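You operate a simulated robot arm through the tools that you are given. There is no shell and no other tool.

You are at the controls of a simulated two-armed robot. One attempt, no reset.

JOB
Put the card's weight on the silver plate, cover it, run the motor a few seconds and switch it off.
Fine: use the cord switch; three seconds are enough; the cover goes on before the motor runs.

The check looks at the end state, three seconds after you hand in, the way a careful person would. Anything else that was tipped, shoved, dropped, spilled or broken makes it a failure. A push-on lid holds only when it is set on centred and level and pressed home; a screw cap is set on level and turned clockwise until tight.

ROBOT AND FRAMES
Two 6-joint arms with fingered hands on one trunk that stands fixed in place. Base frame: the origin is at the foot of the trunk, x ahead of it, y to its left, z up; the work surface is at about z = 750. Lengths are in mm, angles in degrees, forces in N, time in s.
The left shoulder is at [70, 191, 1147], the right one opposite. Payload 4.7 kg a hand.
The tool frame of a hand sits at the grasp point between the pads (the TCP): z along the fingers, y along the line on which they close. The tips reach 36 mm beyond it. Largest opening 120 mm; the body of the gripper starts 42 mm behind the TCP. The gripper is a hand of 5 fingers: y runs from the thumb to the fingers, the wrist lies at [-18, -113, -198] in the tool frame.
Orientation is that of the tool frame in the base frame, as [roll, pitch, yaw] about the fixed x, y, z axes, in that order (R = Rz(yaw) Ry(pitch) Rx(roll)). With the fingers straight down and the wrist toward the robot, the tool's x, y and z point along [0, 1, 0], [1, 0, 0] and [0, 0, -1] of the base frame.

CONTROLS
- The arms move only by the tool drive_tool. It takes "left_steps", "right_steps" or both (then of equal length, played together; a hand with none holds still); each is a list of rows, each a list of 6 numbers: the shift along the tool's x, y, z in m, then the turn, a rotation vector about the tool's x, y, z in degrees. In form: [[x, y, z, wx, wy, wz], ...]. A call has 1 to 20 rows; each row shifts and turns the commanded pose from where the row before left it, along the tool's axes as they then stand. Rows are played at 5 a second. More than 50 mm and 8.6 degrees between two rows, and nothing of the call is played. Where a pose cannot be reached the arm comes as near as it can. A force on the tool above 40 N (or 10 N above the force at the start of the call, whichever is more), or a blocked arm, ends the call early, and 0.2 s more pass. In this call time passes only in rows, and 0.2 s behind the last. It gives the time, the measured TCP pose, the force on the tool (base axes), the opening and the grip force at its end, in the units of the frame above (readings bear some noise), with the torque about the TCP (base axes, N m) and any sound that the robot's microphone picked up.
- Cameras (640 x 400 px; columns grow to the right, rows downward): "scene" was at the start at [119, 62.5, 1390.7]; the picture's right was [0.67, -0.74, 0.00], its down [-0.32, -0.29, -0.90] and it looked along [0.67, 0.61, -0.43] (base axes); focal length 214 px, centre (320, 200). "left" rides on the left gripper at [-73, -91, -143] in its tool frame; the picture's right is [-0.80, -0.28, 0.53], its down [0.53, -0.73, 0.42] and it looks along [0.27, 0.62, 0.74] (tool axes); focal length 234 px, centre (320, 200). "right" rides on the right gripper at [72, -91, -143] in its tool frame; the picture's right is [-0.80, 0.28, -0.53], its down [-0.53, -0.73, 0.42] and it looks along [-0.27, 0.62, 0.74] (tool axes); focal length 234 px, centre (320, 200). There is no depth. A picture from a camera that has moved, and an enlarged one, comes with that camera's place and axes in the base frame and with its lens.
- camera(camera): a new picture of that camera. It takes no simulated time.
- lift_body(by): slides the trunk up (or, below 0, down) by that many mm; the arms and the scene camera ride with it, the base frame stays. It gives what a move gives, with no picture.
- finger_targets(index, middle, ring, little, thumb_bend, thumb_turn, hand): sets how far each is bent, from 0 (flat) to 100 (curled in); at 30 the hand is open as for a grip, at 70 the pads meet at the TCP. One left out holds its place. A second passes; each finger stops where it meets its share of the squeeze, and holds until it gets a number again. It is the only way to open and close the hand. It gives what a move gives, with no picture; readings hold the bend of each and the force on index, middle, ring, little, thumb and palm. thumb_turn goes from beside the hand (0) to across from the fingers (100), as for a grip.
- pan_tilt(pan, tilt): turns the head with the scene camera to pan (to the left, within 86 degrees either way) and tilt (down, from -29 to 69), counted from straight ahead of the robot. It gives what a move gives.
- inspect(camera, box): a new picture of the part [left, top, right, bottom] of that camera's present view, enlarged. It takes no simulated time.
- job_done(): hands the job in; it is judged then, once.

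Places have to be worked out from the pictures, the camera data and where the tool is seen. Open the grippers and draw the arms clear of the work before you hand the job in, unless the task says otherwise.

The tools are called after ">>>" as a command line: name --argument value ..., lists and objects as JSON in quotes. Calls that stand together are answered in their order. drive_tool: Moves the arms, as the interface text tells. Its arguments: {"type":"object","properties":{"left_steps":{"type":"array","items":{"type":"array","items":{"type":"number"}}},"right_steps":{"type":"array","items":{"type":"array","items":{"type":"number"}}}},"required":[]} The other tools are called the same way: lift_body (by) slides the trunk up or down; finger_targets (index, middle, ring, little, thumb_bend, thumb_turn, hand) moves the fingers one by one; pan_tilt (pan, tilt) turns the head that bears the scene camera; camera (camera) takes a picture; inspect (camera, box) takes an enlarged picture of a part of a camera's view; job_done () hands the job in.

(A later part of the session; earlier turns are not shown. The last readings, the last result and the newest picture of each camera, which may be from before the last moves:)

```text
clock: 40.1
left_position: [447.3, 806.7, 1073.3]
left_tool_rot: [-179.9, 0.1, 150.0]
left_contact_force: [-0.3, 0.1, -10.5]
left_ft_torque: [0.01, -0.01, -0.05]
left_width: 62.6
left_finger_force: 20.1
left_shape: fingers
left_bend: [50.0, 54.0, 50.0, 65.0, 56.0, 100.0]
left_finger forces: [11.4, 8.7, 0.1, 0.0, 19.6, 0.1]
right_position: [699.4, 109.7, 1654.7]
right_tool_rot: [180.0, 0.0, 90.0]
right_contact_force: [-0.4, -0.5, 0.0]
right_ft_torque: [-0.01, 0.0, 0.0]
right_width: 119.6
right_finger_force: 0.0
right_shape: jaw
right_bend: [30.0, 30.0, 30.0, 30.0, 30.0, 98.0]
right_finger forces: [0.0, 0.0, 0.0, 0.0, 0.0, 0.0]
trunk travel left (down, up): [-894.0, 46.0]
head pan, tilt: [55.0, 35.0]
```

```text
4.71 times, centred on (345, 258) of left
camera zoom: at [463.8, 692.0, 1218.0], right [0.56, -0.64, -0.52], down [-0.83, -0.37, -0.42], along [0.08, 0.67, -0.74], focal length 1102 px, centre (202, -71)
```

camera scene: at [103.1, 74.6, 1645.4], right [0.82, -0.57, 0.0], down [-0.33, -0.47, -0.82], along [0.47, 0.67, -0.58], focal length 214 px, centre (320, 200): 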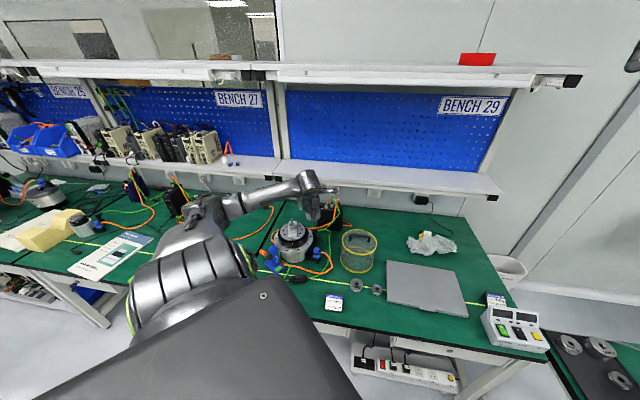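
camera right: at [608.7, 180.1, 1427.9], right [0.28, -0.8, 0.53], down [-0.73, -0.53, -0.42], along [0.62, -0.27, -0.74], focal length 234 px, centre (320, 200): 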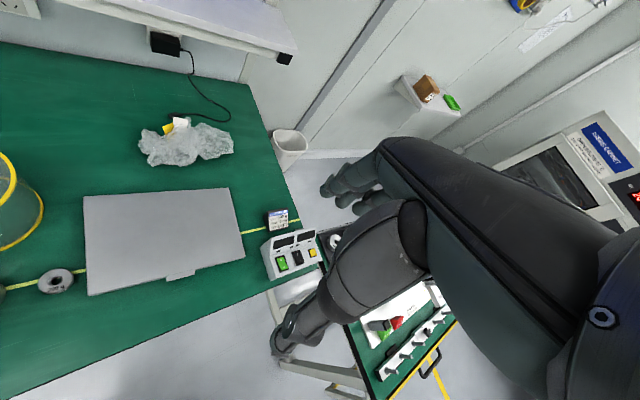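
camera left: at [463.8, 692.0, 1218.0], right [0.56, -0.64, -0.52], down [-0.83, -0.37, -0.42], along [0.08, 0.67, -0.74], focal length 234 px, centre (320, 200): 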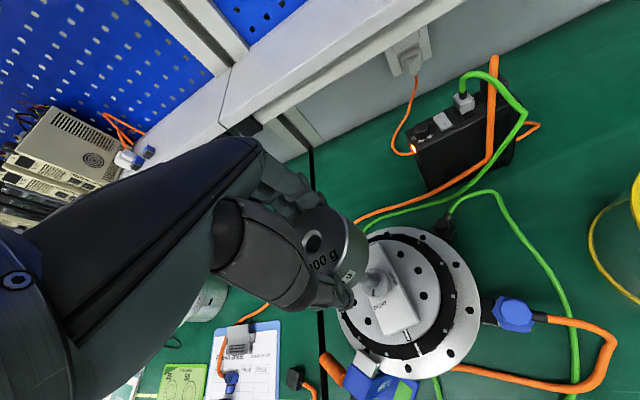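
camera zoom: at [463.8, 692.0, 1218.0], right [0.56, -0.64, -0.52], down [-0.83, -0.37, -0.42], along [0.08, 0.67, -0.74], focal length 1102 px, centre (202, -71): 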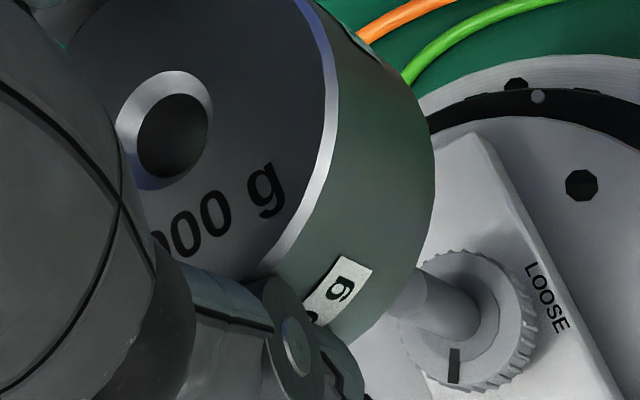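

The scene camera says lateral alignment is good to ~1 mm, but the left camera suggests the post lies about 10 mm nearer the robot. I back the hand off 60 mm toward the robot to see the whole post from the left camera and triangulate.

>>> drive_tool --left_steps '[[0, -0.03, 0, 0, 0, 0], [0, -0.03, 0, 0, 0, 0], [0, 0, 0, 0, 0, 0]]'

>>> inspect --camera "left" --box '[310, 170, 390, 230]'

>>> inspect --camera "left" --box '[290, 150, 450, 310]'

>>> inspect --camera "scene" --box '[280, 190, 312, 230]'

```text
clock: 40.9
left_position: [416.1, 754.5, 1073.5]
left_tool_rot: [-179.9, 0.0, 150.0]
left_contact_force: [-0.3, 0.9, -8.9]
left_ft_torque: [-0.01, 0.01, 0.03]
left_width: 61.9
left_finger_force: 20.1
left_shape: fingers
left_bend: [50.0, 54.0, 50.0, 65.0, 56.0, 100.0]
left_finger forces: [11.6, 8.8, 0.0, 0.1, 19.5, 0.0]
right_position: [702.9, 109.9, 1652.9]
right_tool_rot: [-179.9, 0.1, 89.9]
right_contact_force: [0.7, -0.5, 0.3]
right_ft_torque: [-0.01, -0.04, 0.02]
right_width: 119.9
right_finger_force: 0.0
right_shape: jaw
right_bend: [30.0, 30.0, 30.0, 30.0, 30.0, 98.0]
right_finger forces: [0.1, 0.0, 0.0, 0.0, 0.0, 0.0]
trunk travel left (down, up): [-894.0, 46.0]
head pan, tilt: [55.0, 35.0]
```

```text
6.67 times, centred on (350, 200) of left
camera zoom: at [434.3, 639.5, 1218.4], right [0.56, -0.64, -0.52], down [-0.83, -0.37, -0.42], along [0.08, 0.67, -0.74], focal length 1561 px, centre (120, 200)
```

zoom: 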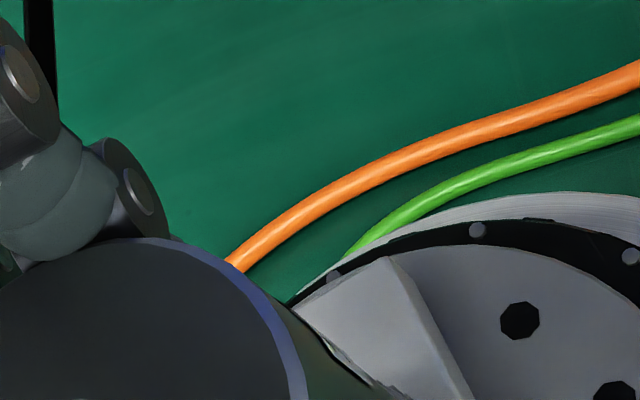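

```text
2.50 times, centred on (370, 230) of left
camera zoom: at [434.3, 639.5, 1218.4], right [0.56, -0.64, -0.52], down [-0.83, -0.37, -0.42], along [0.08, 0.67, -0.74], focal length 585 px, centre (195, 125)
```

zoom: 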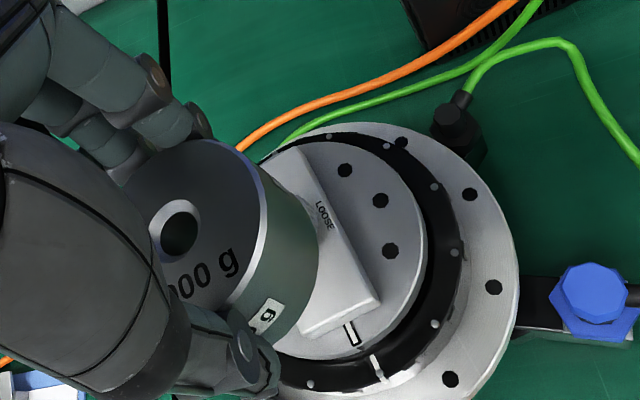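

```text
10.00 times, centred on (296, 210) of scene
camera zoom: at [103.5, 75.2, 1645.3], right [0.82, -0.57, 0.0], down [-0.33, -0.47, -0.82], along [0.47, 0.67, -0.58], focal length 2145 px, centre (560, 100)
```

zoom: 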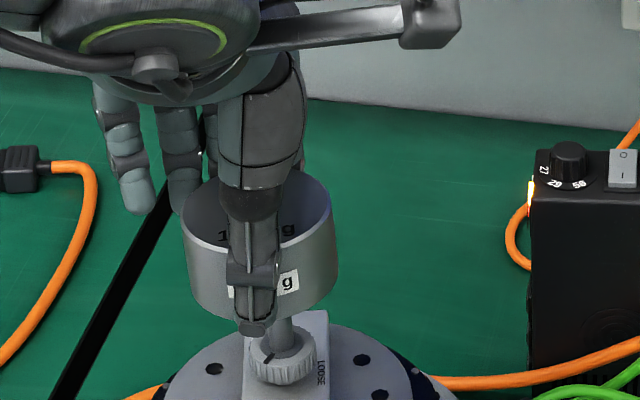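

The post got hidden that way; I return and shift sideways (+x of the tool, left of the post) instead.

>>> drive_tool --left_steps '[[0.02, 0.02, 0, 0, 0, 0], [0.02, 0.02, 0, 0, 0, 0], [0.02, 0.02, 0, 0, 0, 0], [0, 0, 0, 0, 0, 0]]'

>>> inspect --camera "left" --box '[290, 190, 450, 350]'

>>> inspect --camera "scene" --box '[270, 190, 318, 240]'

```text
clock: 41.9
left_position: [394.1, 834.9, 1073.9]
left_tool_rot: [-179.9, 0.1, 150.1]
left_contact_force: [0.5, 0.3, -9.2]
left_ft_torque: [0.04, -0.01, 0.0]
left_width: 62.3
left_finger_force: 19.2
left_shape: fingers
left_bend: [50.0, 54.0, 50.0, 65.0, 56.0, 100.0]
left_finger forces: [11.4, 8.6, 0.0, 0.0, 19.5, 0.1]
right_position: [701.6, 109.3, 1654.1]
right_tool_rot: [-179.9, 0.0, 90.0]
right_contact_force: [0.0, 0.9, 0.0]
right_ft_torque: [0.02, 0.0, -0.02]
right_width: 119.8
right_finger_force: 0.1
right_shape: jaw
right_bend: [30.0, 30.0, 30.0, 30.0, 30.0, 98.0]
right_finger forces: [0.0, 0.1, 0.1, 0.1, 0.0, 0.1]
trunk travel left (down, up): [-894.0, 46.0]
head pan, tilt: [55.0, 35.0]
```

```text
2.50 times, centred on (370, 270) of left
camera zoom: at [412.4, 721.0, 1218.8], right [0.56, -0.64, -0.52], down [-0.83, -0.37, -0.42], along [0.08, 0.67, -0.74], focal length 585 px, centre (195, 25)
```

zoom: 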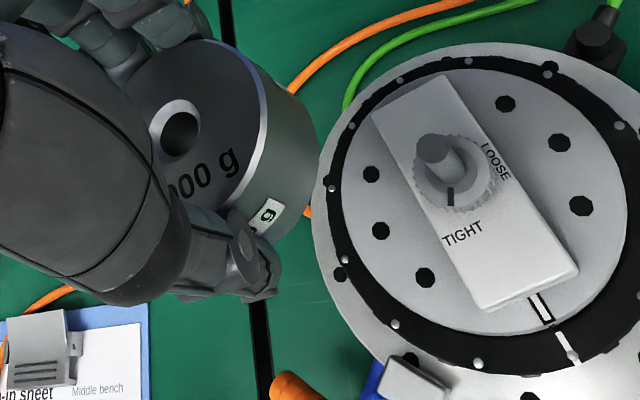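

```text
8.00 times, centred on (294, 215) of scene
camera zoom: at [102.3, 74.1, 1645.5], right [0.82, -0.57, 0.0], down [-0.33, -0.47, -0.82], along [0.47, 0.67, -0.57], focal length 1716 px, centre (528, 80)
```

zoom: 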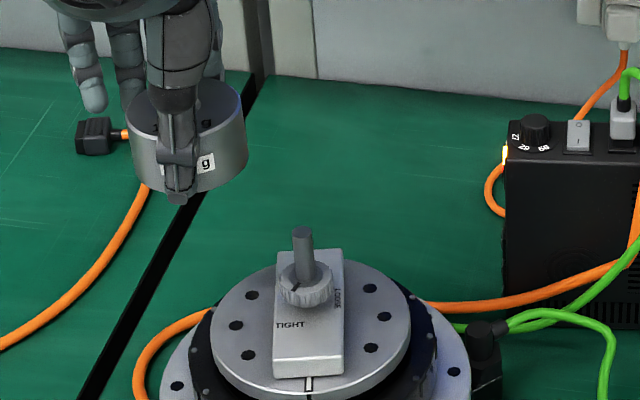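

Now the post is fully visible. I zoom on it and on the hole.

>>> inspect --camera "left" --box '[440, 220, 504, 284]'

>>> inspect --camera "left" --box '[390, 225, 454, 289]'

>>> inspect --camera "left" --box '[290, 210, 354, 274]'

>>> inspect --camera "scene" --box '[280, 215, 312, 235]'

```text
6.25 times, centred on (472, 252) of left
camera zoom: at [412.4, 721.0, 1218.8], right [0.56, -0.64, -0.52], down [-0.83, -0.37, -0.42], along [0.08, 0.67, -0.74], focal length 1464 px, centre (-630, -125)
```

zoom: 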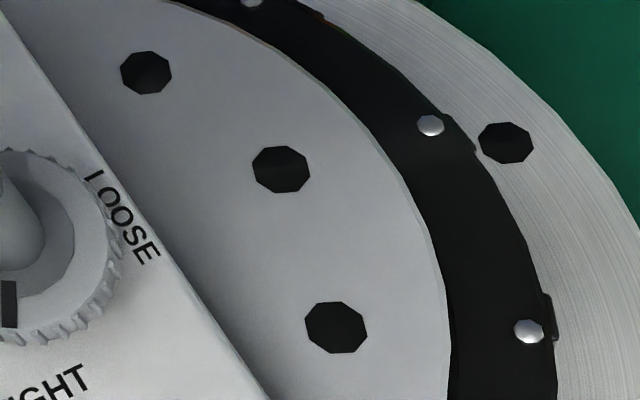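

```text
6.25 times, centred on (422, 257) of left
camera zoom: at [412.4, 721.0, 1218.8], right [0.56, -0.64, -0.52], down [-0.83, -0.37, -0.42], along [0.08, 0.67, -0.74], focal length 1464 px, centre (-318, -156)
```

zoom: 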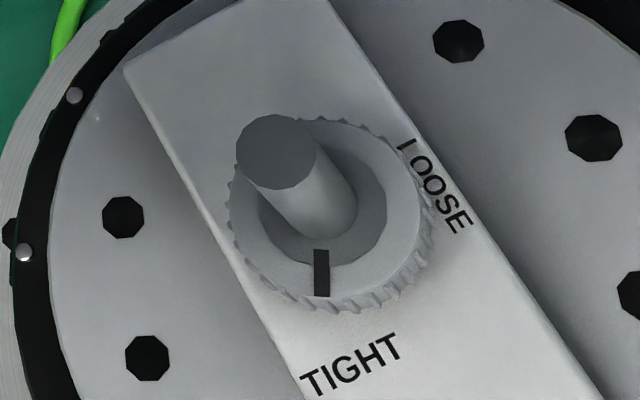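

```text
6.25 times, centred on (322, 242) of left
camera zoom: at [412.4, 721.0, 1218.8], right [0.56, -0.64, -0.52], down [-0.83, -0.37, -0.42], along [0.08, 0.67, -0.74], focal length 1464 px, centre (308, -62)
```

zoom: 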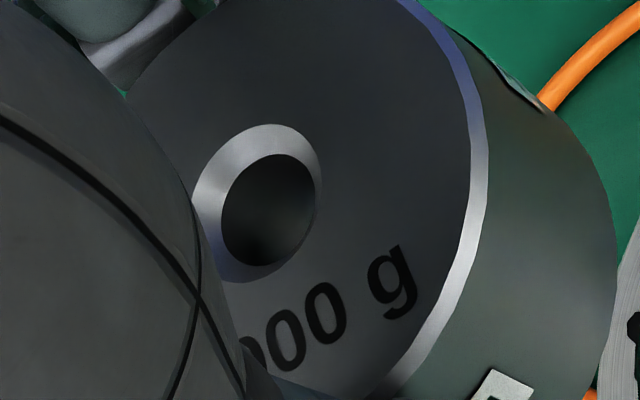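

```text
16.00 times, centred on (296, 225) of scene
camera zoom: at [102.3, 74.1, 1645.5], right [0.82, -0.57, 0.0], down [-0.33, -0.47, -0.82], along [0.47, 0.67, -0.57], focal length 3432 px, centre (704, -200)
```

zoom: 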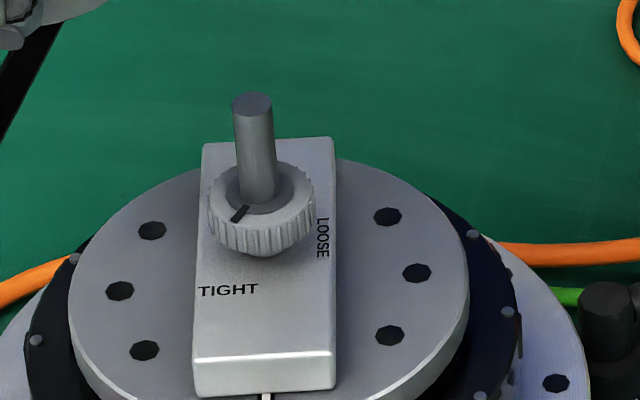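

Triangulating with the 60 mm baseline: post at about [441, 796.5], top z≈983, seat z≈949; hole in the tool frame at about (0.6, 1.7). I move to align and recheck.

>>> drive_tool --left_steps '[[-0.0202, -0.0046, 0, 0, 0, 0], [-0.0202, -0.0046, 0, 0, 0, 0], [-0.0202, -0.0045, 0, 0, 0, 0], [0, 0, 0.02, 0, 0, 0], [0, 0, 0, 0, 0, 0]]'

>>> inspect --camera "left" --box '[290, 190, 400, 300]'

>>> inspect --camera "scene" --box '[280, 200, 312, 235]'

```text
clock: 43.1
left_position: [440.6, 792.6, 1052.5]
left_tool_rot: [-179.9, 0.1, 150.1]
left_contact_force: [-1.1, 0.9, -9.8]
left_ft_torque: [0.02, 0.01, 0.0]
left_width: 62.0
left_finger_force: 19.1
left_shape: fingers
left_bend: [50.0, 54.0, 50.0, 65.0, 56.0, 100.0]
left_finger forces: [11.5, 8.6, 0.0, 0.0, 19.4, 0.0]
right_position: [700.0, 109.3, 1653.8]
right_tool_rot: [-179.9, 0.2, 90.2]
right_contact_force: [0.9, -0.5, -0.3]
right_ft_torque: [0.03, 0.0, 0.02]
right_width: 119.8
right_finger_force: 0.2
right_shape: jaw
right_bend: [30.0, 30.0, 30.0, 30.0, 30.0, 98.0]
right_finger forces: [0.0, 0.0, 0.0, 0.1, 0.0, 0.0]
trunk travel left (down, up): [-894.0, 46.0]
head pan, tilt: [55.0, 35.0]
```

```text
3.64 times, centred on (345, 245) of left
camera zoom: at [458.2, 678.7, 1198.1], right [0.56, -0.64, -0.52], down [-0.83, -0.37, -0.42], along [0.08, 0.67, -0.74], focal length 852 px, centre (229, 36)
```

zoom: 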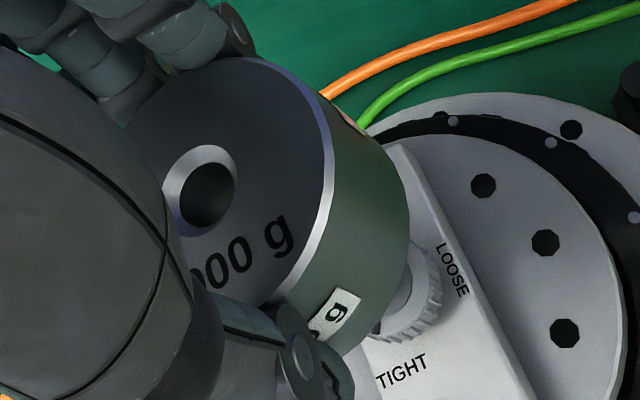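

```text
11.43 times, centred on (296, 218) of scene
camera zoom: at [102.4, 74.9, 1645.4], right [0.82, -0.57, 0.0], down [-0.33, -0.47, -0.82], along [0.47, 0.67, -0.57], focal length 2451 px, centre (594, 0)
```

zoom: 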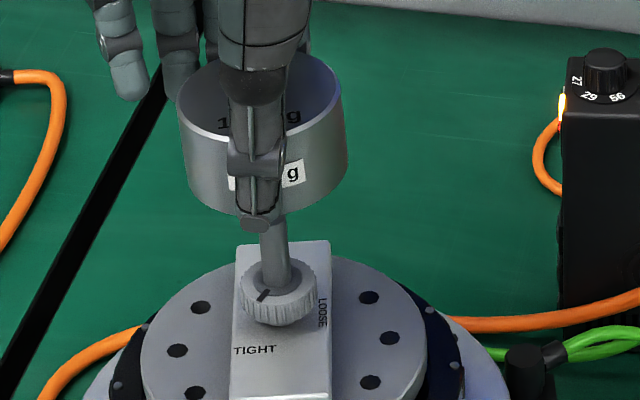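

Both views now agree the hole axis is over the post. I descend in small steps, watching the vertical force.

>>> drive_tool --left_steps '[[0, 0, 0.006, 0, 0, 0], [0, 0, 0.006, 0, 0, 0], [0, 0, 0.006, 0, 0, 0], [0, 0, 0.003, 0, 0, 0], [0, 0, 0.002, 0, 0, 0]]'

>>> inspect --camera "scene" --box '[280, 200, 312, 235]'

>>> inspect --camera "left" --box '[290, 190, 400, 300]'

```text
clock: 44.3
left_position: [439.7, 793.5, 1030.6]
left_tool_rot: [-179.8, 0.0, 150.0]
left_contact_force: [-0.3, -0.5, -9.3]
left_ft_torque: [0.02, 0.0, -0.01]
left_width: 62.3
left_finger_force: 20.2
left_shape: fingers
left_bend: [50.0, 54.0, 50.0, 65.0, 56.0, 100.0]
left_finger forces: [11.5, 8.6, 0.0, 0.0, 19.3, 0.0]
right_position: [700.4, 109.0, 1653.4]
right_tool_rot: [-179.8, 0.1, 90.1]
right_contact_force: [0.5, -0.1, -0.2]
right_ft_torque: [0.04, -0.04, -0.04]
right_width: 120.0
right_finger_force: 0.1
right_shape: jaw
right_bend: [30.0, 30.0, 30.0, 30.0, 30.0, 98.0]
right_finger forces: [0.1, 0.0, 0.1, 0.0, 0.1, 0.1]
trunk travel left (down, up): [-894.0, 46.0]
head pan, tilt: [55.0, 35.0]
```

```text
11.43 times, centred on (296, 218) of scene
camera zoom: at [102.7, 74.8, 1645.4], right [0.82, -0.57, 0.0], down [-0.33, -0.47, -0.82], along [0.47, 0.67, -0.57], focal length 2451 px, centre (594, 0)
```

zoom: 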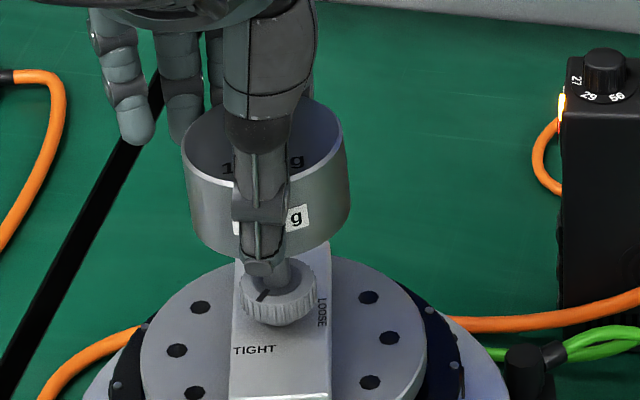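

```text
3.64 times, centred on (345, 245) of left
camera zoom: at [458.2, 678.8, 1175.1], right [0.56, -0.64, -0.52], down [-0.83, -0.37, -0.42], along [0.08, 0.67, -0.74], focal length 852 px, centre (229, 36)
```

zoom: 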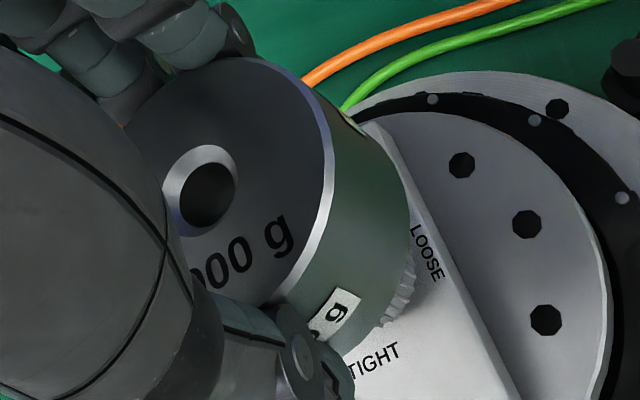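

No contact yet (bottom ≈ 987). Continue down gently.

>>> drive_tool --left_steps '[[0, 0, 0.002, 0, 0, 0], [0, 0, 0.002, 0, 0, 0], [0, 0, 0.002, 0, 0, 0], [0, 0, 0.002, 0, 0, 0]]'

```text
clock: 45.3
left_position: [440.3, 794.1, 1023.0]
left_tool_rot: [-179.9, 0.0, 150.1]
left_contact_force: [0.2, 0.6, -9.9]
left_ft_torque: [0.02, 0.02, -0.01]
left_width: 62.2
left_finger_force: 19.7
left_shape: fingers
left_bend: [50.0, 54.0, 50.0, 65.0, 56.0, 100.0]
left_finger forces: [11.4, 8.5, 0.0, 0.0, 19.3, 0.0]
right_position: [701.1, 108.4, 1654.1]
right_tool_rot: [-179.9, 0.2, 89.9]
right_contact_force: [-0.9, 0.3, 0.5]
right_ft_torque: [0.03, 0.0, 0.02]
right_width: 119.8
right_finger_force: 0.2
right_shape: jaw
right_bend: [30.0, 30.0, 30.0, 30.0, 30.0, 98.0]
right_finger forces: [0.0, 0.0, 0.1, 0.0, 0.0, 0.0]
trunk travel left (down, up): [-894.0, 46.0]
head pan, tilt: [55.0, 35.0]
```

Still free; a few millimetres more.

>>> drive_tool --left_steps '[[0, 0, 0.002, 0, 0, 0], [0, 0, 0.002, 0, 0, 0], [0, 0, 0.002, 0, 0, 0]]'

>>> inspect --camera "left" --box '[300, 210, 364, 274]'

>>> inspect --camera "scene" --box '[280, 205, 312, 235]'

```text
clock: 46.1
left_position: [439.4, 792.8, 1016.4]
left_tool_rot: [-179.9, 0.0, 150.1]
left_contact_force: [1.1, 4.5, -9.4]
left_ft_torque: [0.14, -0.03, -0.01]
left_width: 61.9
left_finger_force: 20.5
left_shape: fingers
left_bend: [50.0, 54.0, 50.0, 65.0, 56.0, 100.0]
left_finger forces: [12.8, 9.8, 0.0, 0.1, 18.1, 0.0]
right_position: [701.9, 110.4, 1653.3]
right_tool_rot: [-179.9, 0.1, 90.1]
right_contact_force: [1.0, 0.2, 0.4]
right_ft_torque: [0.03, -0.03, 0.01]
right_width: 119.7
right_finger_force: 0.1
right_shape: jaw
right_bend: [30.0, 30.0, 30.0, 30.0, 30.0, 98.0]
right_finger forces: [0.0, 0.0, 0.1, 0.0, 0.1, 0.0]
trunk travel left (down, up): [-894.0, 46.0]
head pan, tilt: [55.0, 35.0]
```

```text
6.25 times, centred on (332, 242) of left
camera zoom: at [458.0, 678.9, 1161.1], right [0.56, -0.64, -0.52], down [-0.83, -0.37, -0.42], along [0.08, 0.67, -0.74], focal length 1464 px, centre (245, -62)
```

zoom: 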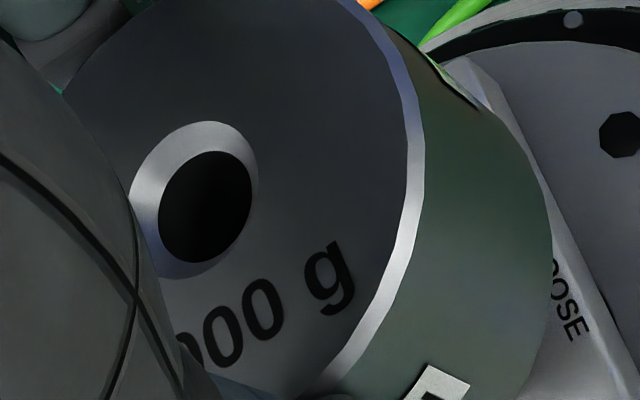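

```text
13.33 times, centred on (296, 220) of scene
camera zoom: at [102.9, 75.3, 1645.4], right [0.82, -0.57, 0.0], down [-0.33, -0.47, -0.82], along [0.47, 0.67, -0.58], focal length 2860 px, centre (640, -67)
```

zoom: 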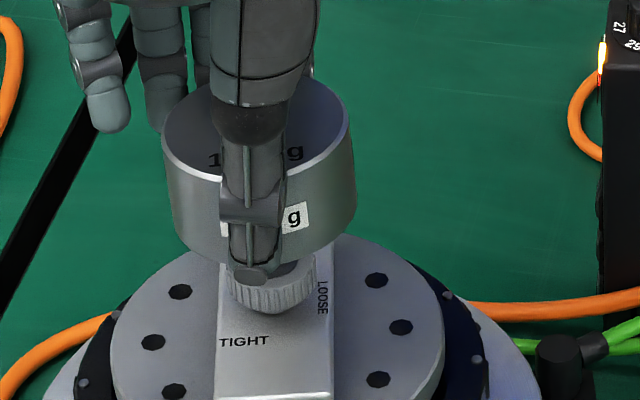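

The post has entered the hole, with a side force of ~4.5 N toward +y; I shift about 1 mm that way to relieve and continue.

>>> drive_tool --left_steps '[[0.0003, 0.0008, 0, 0, 0, 0], [0, 0, 0.001, 0, 0, 0], [0, 0, 0.002, 0, 0, 0]]'

```text
clock: 46.9
left_position: [440.6, 794.8, 1013.7]
left_tool_rot: [-179.6, 0.1, 150.0]
left_contact_force: [-0.4, 1.7, -10.4]
left_ft_torque: [0.03, -0.01, -0.02]
left_width: 62.2
left_finger_force: 19.9
left_shape: fingers
left_bend: [50.0, 54.0, 50.0, 65.0, 56.0, 100.0]
left_finger forces: [12.0, 9.0, 0.0, 0.0, 19.1, 0.0]
right_position: [700.9, 109.5, 1654.3]
right_tool_rot: [-179.8, 0.1, 90.0]
right_contact_force: [0.4, 0.1, -0.4]
right_ft_torque: [0.0, -0.01, -0.01]
right_width: 120.0
right_finger_force: 0.0
right_shape: jaw
right_bend: [30.0, 30.0, 30.0, 30.0, 30.0, 98.0]
right_finger forces: [0.0, 0.0, 0.0, 0.0, 0.1, 0.0]
trunk travel left (down, up): [-894.0, 46.0]
head pan, tilt: [55.0, 35.0]
```

Side force fell to 1.7 N. A touch more in the same direction and further down.

>>> drive_tool --left_steps '[[0, 0.0004, 0.001, 0, 0, 0], [0, 0, 0.002, 0, 0, 0], [0, 0, 0.002, 0, 0, 0], [0, 0, 0.002, 0, 0, 0], [0, 0, 0.002, 0, 0, 0]]'

```text
clock: 48.1
left_position: [440.6, 793.5, 1005.2]
left_tool_rot: [-179.8, 0.0, 150.0]
left_contact_force: [0.7, -0.1, -8.7]
left_ft_torque: [-0.02, -0.01, -0.01]
left_width: 62.2
left_finger_force: 19.5
left_shape: fingers
left_bend: [50.0, 54.0, 50.0, 65.0, 56.0, 100.0]
left_finger forces: [11.6, 8.6, 0.0, 0.0, 19.5, 0.0]
right_position: [701.5, 109.0, 1654.3]
right_tool_rot: [-179.9, 0.1, 90.0]
right_contact_force: [0.1, 0.0, 0.2]
right_ft_torque: [-0.02, 0.02, 0.01]
right_width: 119.8
right_finger_force: 0.1
right_shape: jaw
right_bend: [30.0, 30.0, 30.0, 30.0, 30.0, 98.0]
right_finger forces: [0.1, 0.1, 0.0, 0.1, 0.1, 0.0]
trunk travel left (down, up): [-894.0, 46.0]
head pan, tilt: [55.0, 35.0]
```

No side load now. I keep lowering until the vertical force shows the weight seated.

>>> drive_tool --left_steps '[[0, 0, 0.002, 0, 0, 0], [0, 0, 0.002, 0, 0, 0], [0, 0, 0.002, 0, 0, 0], [0, 0, 0.001, 0, 0, 0]]'

>>> inspect --camera "scene" --box '[280, 205, 312, 235]'

```text
clock: 49.1
left_position: [441.7, 794.7, 998.2]
left_tool_rot: [-179.9, 0.0, 149.9]
left_contact_force: [0.3, -0.1, -9.7]
left_ft_torque: [0.01, 0.04, 0.03]
left_width: 62.2
left_finger_force: 19.4
left_shape: fingers
left_bend: [50.0, 54.0, 50.0, 65.0, 56.0, 100.0]
left_finger forces: [11.6, 8.5, 0.0, 0.0, 19.5, 0.1]
right_position: [701.7, 109.3, 1655.0]
right_tool_rot: [-179.8, 0.1, 89.9]
right_contact_force: [0.2, 0.0, 0.3]
right_ft_torque: [-0.03, 0.03, -0.01]
right_width: 119.9
right_finger_force: 0.0
right_shape: jaw
right_bend: [30.0, 30.0, 30.0, 30.0, 30.0, 98.0]
right_finger forces: [0.0, 0.1, 0.0, 0.0, 0.0, 0.0]
trunk travel left (down, up): [-894.0, 46.0]
head pan, tilt: [55.0, 35.0]
```

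```text
13.33 times, centred on (296, 220) of scene
camera zoom: at [102.6, 74.5, 1645.4], right [0.82, -0.57, 0.0], down [-0.33, -0.47, -0.82], along [0.47, 0.67, -0.57], focal length 2860 px, centre (640, -67)
```

zoom: 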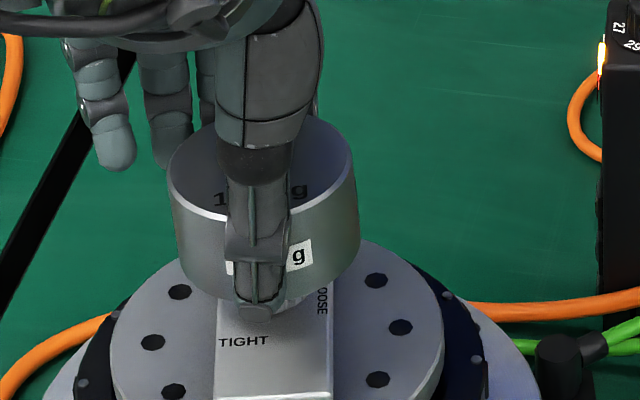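

>>> drive_tool --left_steps '[[0, 0, 0.001, 0, 0, 0], [0, 0, 0.001, 0, 0, 0], [0, 0, 0.001, 0, 0, 0], [0, 0, 0.001, 0, 0, 0]]'

```text
clock: 50.1
left_position: [440.8, 794.7, 994.5]
left_tool_rot: [-179.9, 0.0, 150.0]
left_contact_force: [-0.2, 0.4, -9.1]
left_ft_torque: [0.03, 0.01, -0.02]
left_width: 62.1
left_finger_force: 19.9
left_shape: fingers
left_bend: [50.0, 54.0, 50.0, 65.0, 56.0, 100.0]
left_finger forces: [11.6, 8.6, 0.0, 0.0, 19.5, 0.0]
right_position: [701.3, 108.6, 1653.6]
right_tool_rot: [-179.9, 0.0, 90.0]
right_contact_force: [0.0, 0.2, 0.5]
right_ft_torque: [0.0, 0.01, 0.01]
right_width: 119.8
right_finger_force: 0.0
right_shape: jaw
right_bend: [30.0, 30.0, 30.0, 30.0, 30.0, 98.0]
right_finger forces: [0.0, 0.1, 0.0, 0.0, 0.1, 0.0]
trunk travel left (down, up): [-894.0, 46.0]
head pan, tilt: [55.0, 35.0]
```

Still carrying the full weight; continuing by 1 mm steps until it seats.

>>> drive_tool --left_steps '[[0, 0, 0.001, 0, 0, 0], [0, 0, 0.001, 0, 0, 0], [0, 0, 0.001, 0, 0, 0]]'

```text
clock: 50.9
left_position: [440.8, 795.1, 991.1]
left_tool_rot: [-179.9, 0.0, 150.0]
left_contact_force: [0.1, 0.8, -4.4]
left_ft_torque: [0.09, -0.04, 0.0]
left_width: 62.2
left_finger_force: 20.5
left_shape: fingers
left_bend: [50.0, 54.0, 50.0, 65.0, 56.0, 100.0]
left_finger forces: [11.8, 9.2, 0.0, 0.0, 19.4, 0.0]
right_position: [701.0, 108.3, 1654.9]
right_tool_rot: [179.9, 0.0, 90.0]
right_contact_force: [-0.3, -0.2, -0.4]
right_ft_torque: [0.03, 0.0, 0.04]
right_width: 119.9
right_finger_force: 0.0
right_shape: jaw
right_bend: [30.0, 30.0, 30.0, 30.0, 30.0, 98.0]
right_finger forces: [0.0, 0.1, 0.0, 0.0, 0.0, 0.0]
trunk travel left (down, up): [-894.0, 46.0]
head pan, tilt: [55.0, 35.0]
```

The load drops to 4 N: seating at z≈991 as predicted. Half a millimetre more, then I open the hand.

>>> drive_tool --left_steps '[[0, 0, 0.0006, 0, 0, 0]]'

>>> finger_targets --hand "left" --index 42 --middle 42 --ring 42 --little 42 --thumb_bend 42

>>> inspect --camera "scene" --box '[280, 205, 312, 235]'

>>> inspect --camera "left" --box '[290, 190, 400, 300]'

```text
clock: 51.3
left_position: [440.6, 792.6, 991.2]
left_tool_rot: [180.0, 0.1, 149.9]
left_contact_force: [0.7, 2.1, 0.9]
left_ft_torque: [0.24, -0.05, -0.02]
left_width: 62.4
left_finger_force: 20.9
left_shape: fingers
left_bend: [50.0, 54.0, 50.0, 65.0, 56.0, 100.0]
left_finger forces: [12.0, 9.7, 0.0, 0.0, 19.1, 0.0]
right_position: [700.4, 107.4, 1654.3]
right_tool_rot: [-179.9, -0.1, 90.0]
right_contact_force: [0.8, -1.5, 0.5]
right_ft_torque: [0.01, -0.04, -0.02]
right_width: 120.2
right_finger_force: 0.1
right_shape: jaw
right_bend: [30.0, 30.0, 30.0, 30.0, 30.0, 98.0]
right_finger forces: [0.0, 0.0, 0.0, 0.0, 0.1, 0.0]
trunk travel left (down, up): [-894.0, 46.0]
head pan, tilt: [55.0, 35.0]
```

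```text
clock: 52.3
left_position: [440.8, 793.2, 992.5]
left_tool_rot: [179.9, 0.0, 150.0]
left_contact_force: [0.1, 0.3, 0.2]
left_ft_torque: [0.0, 0.01, 0.0]
left_width: 86.4
left_finger_force: 0.0
left_shape: fingers
left_bend: [42.0, 42.0, 42.0, 42.0, 42.0, 99.0]
left_finger forces: [0.0, 0.1, 0.0, 0.0, 0.0, 0.0]
right_position: [700.9, 106.4, 1653.5]
right_tool_rot: [-180.0, 0.1, 90.0]
right_contact_force: [0.2, 0.0, 0.3]
right_ft_torque: [-0.01, 0.02, 0.02]
right_width: 119.6
right_finger_force: 0.0
right_shape: jaw
right_bend: [30.0, 30.0, 30.0, 30.0, 30.0, 98.0]
right_finger forces: [0.0, 0.1, 0.0, 0.1, 0.0, 0.0]
trunk travel left (down, up): [-894.0, 46.0]
head pan, tilt: [55.0, 35.0]
```

```text
13.33 times, centred on (296, 220) of scene
camera zoom: at [101.6, 72.6, 1645.6], right [0.82, -0.57, 0.0], down [-0.33, -0.47, -0.82], along [0.47, 0.67, -0.57], focal length 2860 px, centre (640, -67)
```

zoom: 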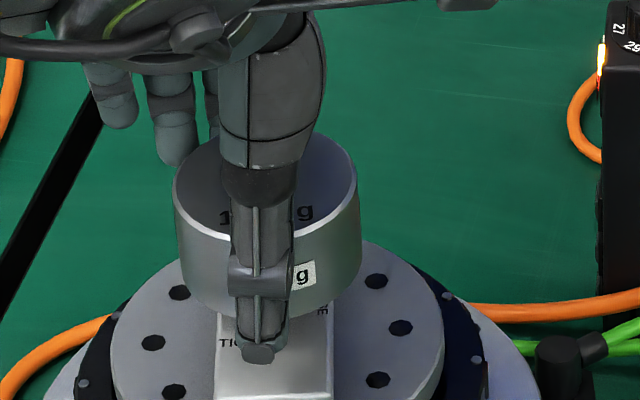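

```text
3.64 times, centred on (345, 245) of left
camera zoom: at [457.7, 678.1, 1136.2], right [0.56, -0.64, -0.52], down [-0.83, -0.37, -0.42], along [0.08, 0.67, -0.74], focal length 852 px, centre (229, 36)
```

zoom: 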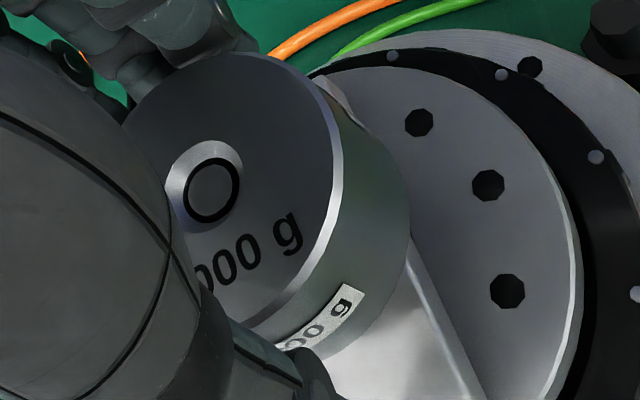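

The weight is seated with the post showing in its hole. I withdraw straight up.

>>> drive_tool --left_steps '[[0, 0, -0.005, 0, 0, 0], [0, 0, -0.01, 0, 0, 0], [0, 0, -0.02, 0, 0, 0], [0, 0, -0.025, 0, 0, 0], [0, 0, -0.03, 0, 0, 0], [0, 0, -0.03, 0, 0, 0]]'

>>> inspect --camera "scene" --box '[265, 200, 325, 260]'

>>> camera --camera "left"

```text
clock: 53.7
left_position: [439.4, 793.2, 1112.9]
left_tool_rot: [180.0, 0.0, 150.1]
left_contact_force: [-0.5, 0.0, -0.6]
left_ft_torque: [0.05, -0.04, -0.03]
left_width: 86.5
left_finger_force: 0.0
left_shape: fingers
left_bend: [42.0, 42.0, 42.0, 42.0, 42.0, 99.0]
left_finger forces: [0.0, 0.1, 0.1, 0.0, 0.0, 0.0]
right_position: [700.1, 105.7, 1655.3]
right_tool_rot: [180.0, 0.0, 89.9]
right_contact_force: [0.3, -0.2, -0.6]
right_ft_torque: [-0.02, 0.0, 0.01]
right_width: 119.7
right_finger_force: 0.0
right_shape: jaw
right_bend: [30.0, 30.0, 30.0, 30.0, 30.0, 98.0]
right_finger forces: [0.0, 0.0, 0.1, 0.0, 0.1, 0.1]
trunk travel left (down, up): [-894.0, 46.0]
head pan, tilt: [55.0, 35.0]
```

```text
6.67 times, centred on (295, 230) of scene
camera zoom: at [101.4, 71.3, 1645.6], right [0.82, -0.57, 0.0], down [-0.33, -0.47, -0.82], along [0.47, 0.67, -0.57], focal length 1430 px, centre (487, 0)
```

zoom: 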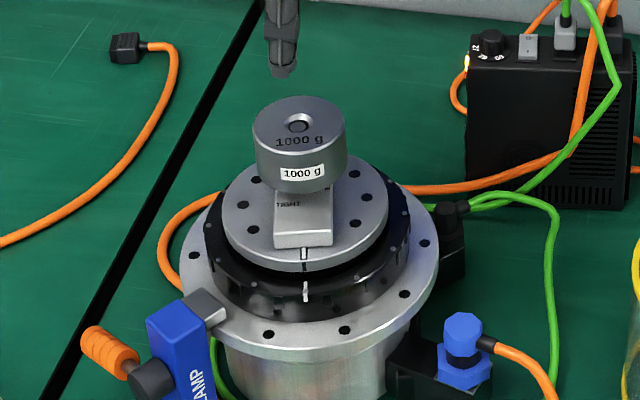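

```text
taken
camera left: at [457.1, 677.4, 1257.1], right [0.56, -0.64, -0.53], down [-0.83, -0.37, -0.42], along [0.08, 0.67, -0.74], focal length 234 px, centre (320, 200)
```

left: 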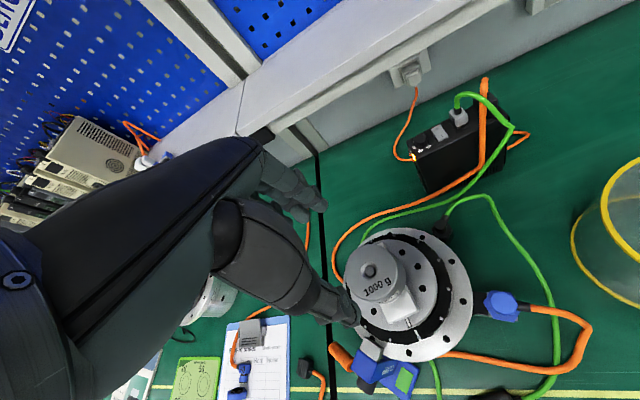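

The weight sits well. Before the cover, I check how far the clamp jaw reaches in on the flange, since the cover's rim must land between the black ring and the jaw.

>>> inspect --camera "left" --box '[330, 220, 490, 400]'

>>> inspect --camera "left" --box '[345, 320, 425, 390]'

>>> inspect --camera "scene" --box '[265, 230, 305, 265]'

```text
2.22 times, centred on (410, 310) of left
camera zoom: at [457.1, 677.4, 1257.1], right [0.56, -0.64, -0.53], down [-0.83, -0.37, -0.42], along [0.08, 0.67, -0.74], focal length 520 px, centre (120, -44)
```

zoom: 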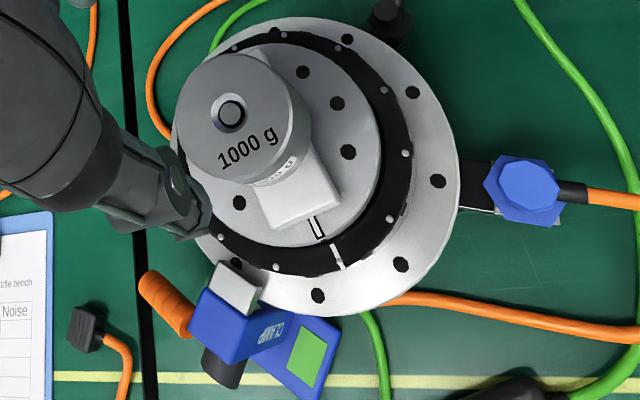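

```text
5.71 times, centred on (385, 355) of left
camera zoom: at [457.1, 677.4, 1257.1], right [0.56, -0.64, -0.53], down [-0.83, -0.37, -0.42], along [0.08, 0.67, -0.74], focal length 1338 px, centre (-51, -686)
```

zoom: 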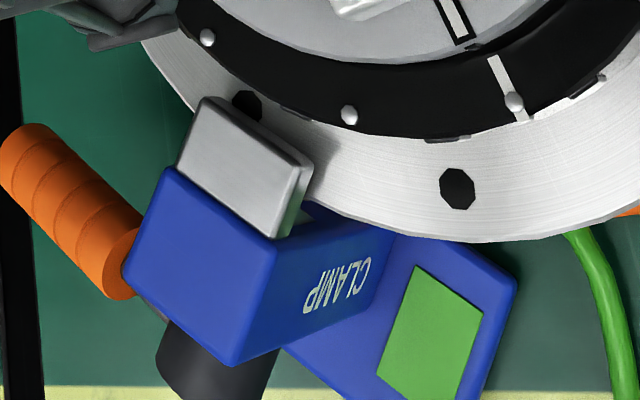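

```text
11.43 times, centred on (285, 248) of scene
camera zoom: at [101.4, 71.3, 1645.6], right [0.82, -0.57, 0.0], down [-0.33, -0.47, -0.82], along [0.47, 0.67, -0.57], focal length 2451 px, centre (720, -343)
```

zoom: 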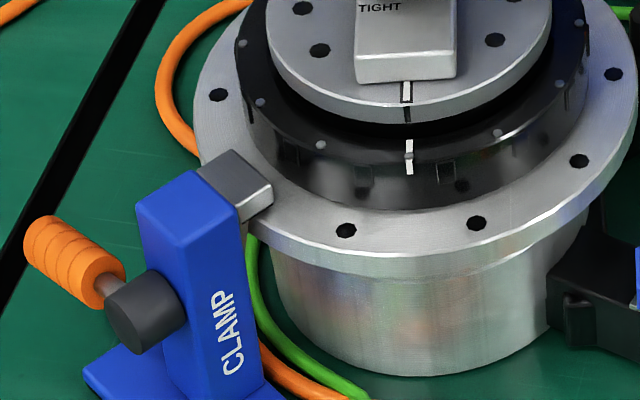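

Clearances: black ring radius ≈ 76, jaw inner face ≈ 95, cover outer radius ≈ 86 — it fits if centred within a few mm. I now test whether the arm can go high enough over the motor (z≈1180) as will be needed for carrying the cover.

>>> lift_body --by 45

>>> drive_tool --left_steps '[[0, 0, -0.015, 0, 0, 0], [0, 0, -0.015, 0, 0, 0]]'

```text
clock: 54.6
left_position: [441.0, 794.9, 1156.7]
left_tool_rot: [180.0, 0.0, 150.0]
left_contact_force: [0.2, 0.2, -0.2]
left_ft_torque: [-0.01, 0.02, 0.01]
left_width: 86.7
left_finger_force: 0.0
left_shape: fingers
left_bend: [42.0, 42.0, 42.0, 42.0, 42.0, 99.0]
left_finger forces: [0.0, 0.1, 0.1, 0.1, 0.0, 0.1]
right_position: [701.0, 108.1, 1699.5]
right_tool_rot: [180.0, 0.0, 89.9]
right_contact_force: [0.1, 0.9, -0.6]
right_ft_torque: [-0.03, 0.04, -0.01]
right_width: 119.5
right_finger_force: 0.0
right_shape: jaw
right_bend: [30.0, 30.0, 30.0, 30.0, 30.0, 98.0]
right_finger forces: [0.0, 0.0, 0.0, 0.1, 0.1, 0.1]
trunk travel left (down, up): [-939.0, 1.0]
head pan, tilt: [55.0, 35.0]
```

```text
clock: 55.2
left_position: [439.9, 792.4, 1185.8]
left_tool_rot: [-179.9, 0.1, 150.0]
left_contact_force: [-0.1, -0.6, 0.9]
left_ft_torque: [0.0, 0.0, 0.02]
left_width: 86.2
left_finger_force: 0.2
left_shape: fingers
left_bend: [42.0, 42.0, 42.0, 42.0, 42.0, 99.0]
left_finger forces: [0.1, 0.0, 0.0, 0.0, 0.0, 0.0]
right_position: [699.4, 105.6, 1699.0]
right_tool_rot: [-179.9, 0.0, 90.1]
right_contact_force: [-0.2, 0.4, 0.9]
right_ft_torque: [0.06, 0.02, -0.02]
right_width: 120.0
right_finger_force: 0.0
right_shape: jaw
right_bend: [30.0, 30.0, 30.0, 30.0, 30.0, 98.0]
right_finger forces: [0.0, 0.0, 0.0, 0.1, 0.1, 0.0]
trunk travel left (down, up): [-939.0, 1.0]
head pan, tilt: [55.0, 35.0]
```

Good, reachable. Now to the cover: turn back to yaw 135 and travel to above the handle.

>>> drive_tool --left_steps '[[0, 0, 0, 0, 0, 7.5], [0, 0, 0, 0, 0, 7.5], [-0.0327, 0.0009, 0.0036, 0, 0, 0], [-0.0327, 0.0009, 0.0036, 0, 0, 0], [-0.0327, 0.0009, 0.0036, 0, 0, 0], [-0.0327, 0.0009, 0.0036, 0, 0, 0], [-0.0327, 0.0009, 0.0036, 0, 0, 0], [-0.0327, 0.0009, 0.0036, 0, 0, 0], [-0.0327, 0.0009, 0.0036, 0, 0, 0], [-0.0327, 0.0009, 0.0036, 0, 0, 0], [-0.0327, 0.0009, 0.0036, 0, 0, 0], [-0.0327, 0.0009, 0.0036, 0, 0, 0]]'

>>> camera --camera "left"

>>> camera --camera "scene"

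```text
clock: 57.8
left_position: [678.5, 567.6, 1150.7]
left_tool_rot: [-180.0, 0.0, 135.1]
left_contact_force: [0.6, -1.1, 0.5]
left_ft_torque: [0.03, 0.03, 0.02]
left_width: 86.6
left_finger_force: 0.0
left_shape: fingers
left_bend: [42.0, 42.0, 42.0, 42.0, 42.0, 99.0]
left_finger forces: [0.0, 0.0, 0.0, 0.0, 0.0, 0.0]
right_position: [702.6, 103.6, 1698.2]
right_tool_rot: [-179.8, -0.1, 90.0]
right_contact_force: [0.8, 0.9, -0.2]
right_ft_torque: [0.02, -0.01, -0.01]
right_width: 119.9
right_finger_force: 0.1
right_shape: jaw
right_bend: [30.0, 30.0, 30.0, 30.0, 30.0, 98.0]
right_finger forces: [0.0, 0.1, 0.1, 0.1, 0.0, 0.1]
trunk travel left (down, up): [-939.0, 1.0]
head pan, tilt: [55.0, 35.0]
```

```text
taken
camera left: at [665.6, 452.2, 1295.0], right [0.37, -0.77, -0.52], down [-0.89, -0.14, -0.42], along [0.25, 0.63, -0.74], focal length 234 px, centre (320, 200)
```

left: 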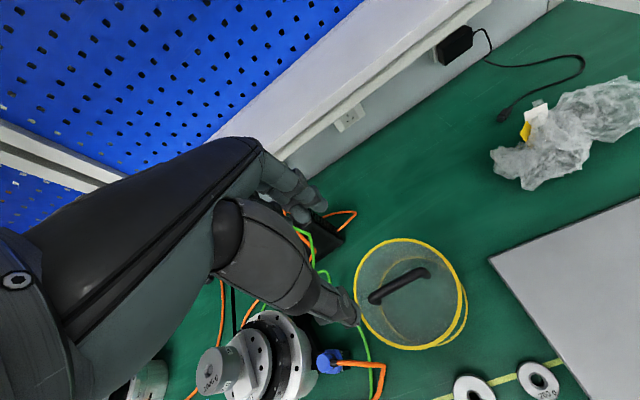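

```text
taken
camera scene: at [103.7, 70.8, 1690.6], right [0.82, -0.57, 0.0], down [-0.33, -0.47, -0.82], along [0.47, 0.67, -0.57], focal length 214 px, centre (320, 200)
```

scene: 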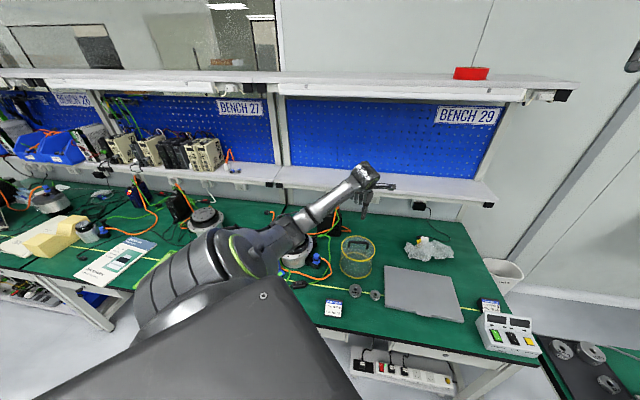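

I zoom the left camera on the cover to localise the handle.

>>> inspect --camera "left" --box '[345, 230, 475, 360]'

>>> inspect --camera "scene" --box '[325, 225, 389, 285]'

```text
3.08 times, centred on (410, 295) of left
camera zoom: at [665.6, 452.2, 1295.0], right [0.37, -0.77, -0.52], down [-0.89, -0.14, -0.42], along [0.25, 0.63, -0.74], focal length 720 px, centre (43, -92)
```

zoom: 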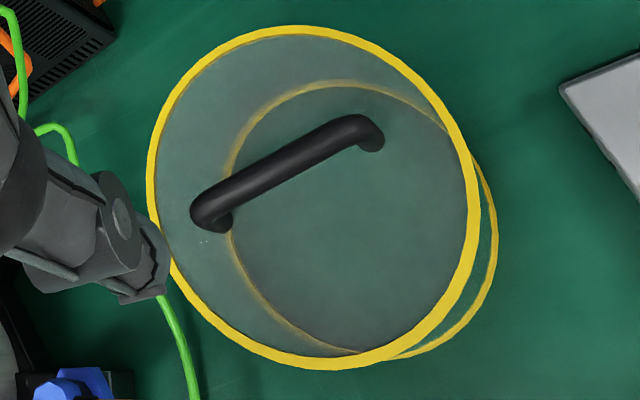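

```text
6.67 times, centred on (357, 255) of scene
camera zoom: at [103.7, 70.8, 1690.6], right [0.82, -0.57, 0.0], down [-0.33, -0.47, -0.82], along [0.47, 0.67, -0.57], focal length 1430 px, centre (73, -167)
```

zoom: 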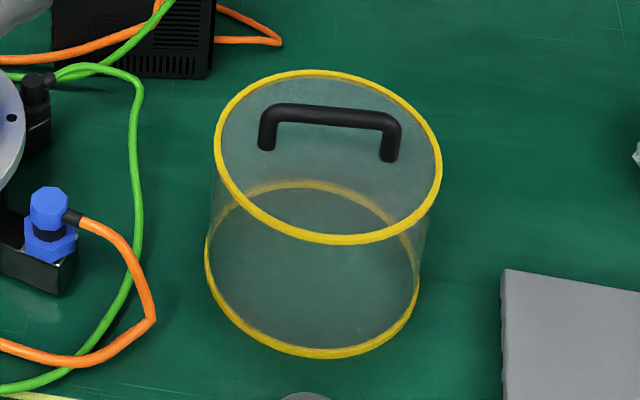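

The handle's centre is right below the TCP (bar z≈924, cover top z≈885). I shift 4 mm for finger placement, open the little finger, and go down by lowering the trunk 165.

>>> finger_targets --hand "left" --index 46 --middle 46 --ring 46 --little 32 --thumb_bend 46

>>> drive_tool --left_steps '[[-0.004, 0, 0, 0, 0, 0], [0, 0, 0, 0, 0, 0]]'

>>> lift_body --by -165

>>> inspect --camera "left" --box '[220, 130, 480, 360]'

>>> inspect --camera "scene" --box '[325, 190, 389, 270]'

```text
clock: 58.8
left_position: [675.8, 568.8, 1150.6]
left_tool_rot: [-179.9, 0.0, 135.0]
left_contact_force: [-0.7, -0.6, -0.1]
left_ft_torque: [0.02, -0.01, -0.01]
left_width: 75.7
left_finger_force: 0.0
left_shape: fingers
left_bend: [46.0, 46.0, 46.0, 32.0, 46.0, 99.0]
left_finger forces: [0.0, 0.1, 0.0, 0.0, 0.0, 0.1]
right_position: [699.0, 107.2, 1699.6]
right_tool_rot: [-180.0, -0.1, 90.2]
right_contact_force: [0.2, -0.5, -0.5]
right_ft_torque: [-0.01, 0.0, -0.02]
right_width: 119.8
right_finger_force: 0.1
right_shape: jaw
right_bend: [30.0, 30.0, 30.0, 30.0, 30.0, 98.0]
right_finger forces: [0.1, 0.0, 0.0, 0.1, 0.0, 0.0]
trunk travel left (down, up): [-939.0, 1.0]
head pan, tilt: [55.0, 35.0]
```

```text
clock: 59.4
left_position: [678.8, 565.8, 1150.2]
left_tool_rot: [-179.8, 0.3, 134.7]
left_contact_force: [-0.4, 0.2, 0.1]
left_ft_torque: [-0.01, 0.03, 0.0]
left_width: 75.5
left_finger_force: 0.2
left_shape: fingers
left_bend: [46.0, 46.0, 46.0, 32.0, 46.0, 99.0]
left_finger forces: [0.0, 0.1, 0.0, 0.1, 0.1, 0.0]
right_position: [700.1, 107.6, 1699.2]
right_tool_rot: [180.0, 0.0, 90.0]
right_contact_force: [0.5, 0.5, -0.3]
right_ft_torque: [0.0, -0.03, -0.03]
right_width: 119.9
right_finger_force: 0.0
right_shape: jaw
right_bend: [30.0, 30.0, 30.0, 30.0, 30.0, 98.0]
right_finger forces: [0.0, 0.1, 0.0, 0.1, 0.0, 0.0]
trunk travel left (down, up): [-939.0, 1.0]
head pan, tilt: [55.0, 35.0]
```

```text
clock: 61.3
left_position: [679.6, 566.4, 985.1]
left_tool_rot: [-179.8, 0.3, 134.8]
left_contact_force: [-0.1, 0.3, 0.2]
left_ft_torque: [0.0, -0.02, 0.01]
left_width: 75.6
left_finger_force: 0.1
left_shape: fingers
left_bend: [46.0, 46.0, 46.0, 32.0, 46.0, 99.0]
left_finger forces: [0.0, 0.0, 0.1, 0.0, 0.0, 0.0]
right_position: [701.0, 107.1, 1534.6]
right_tool_rot: [180.0, 0.0, 90.0]
right_contact_force: [-0.1, 0.5, 1.2]
right_ft_torque: [-0.03, -0.02, 0.0]
right_width: 120.0
right_finger_force: 0.0
right_shape: jaw
right_bend: [30.0, 30.0, 30.0, 30.0, 30.0, 98.0]
right_finger forces: [0.0, 0.0, 0.0, 0.0, 0.1, 0.0]
trunk travel left (down, up): [-774.0, 166.0]
head pan, tilt: [55.0, 35.0]
```

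```text
1.74 times, centred on (350, 245) of left
camera zoom: at [666.1, 452.0, 1131.2], right [0.37, -0.77, -0.52], down [-0.89, -0.14, -0.42], along [0.25, 0.62, -0.74], focal length 407 px, centre (268, 122)
```

zoom: 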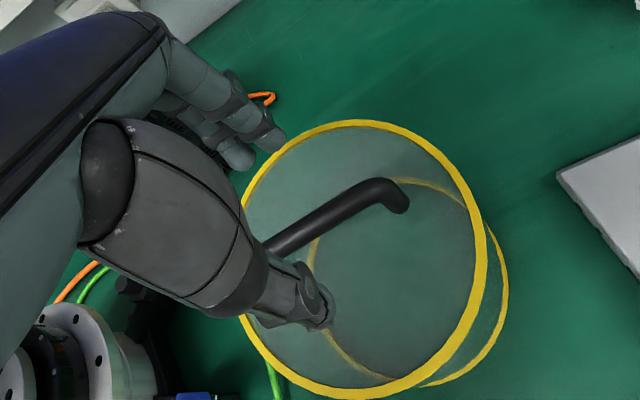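

```text
5.00 times, centred on (357, 230) of scene
camera zoom: at [101.6, 72.6, 1525.7], right [0.82, -0.57, 0.0], down [-0.33, -0.47, -0.82], along [0.47, 0.67, -0.57], focal length 1072 px, centre (135, 50)
```

zoom: 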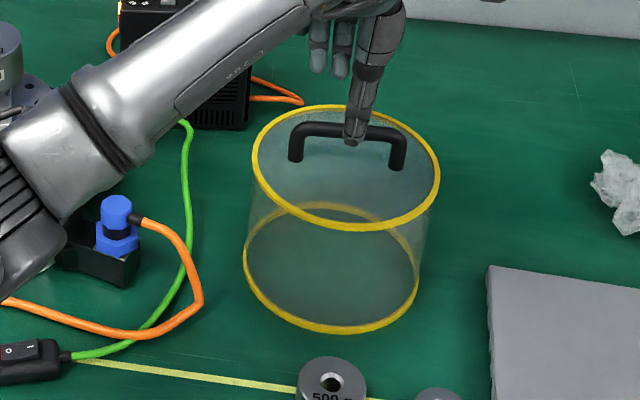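

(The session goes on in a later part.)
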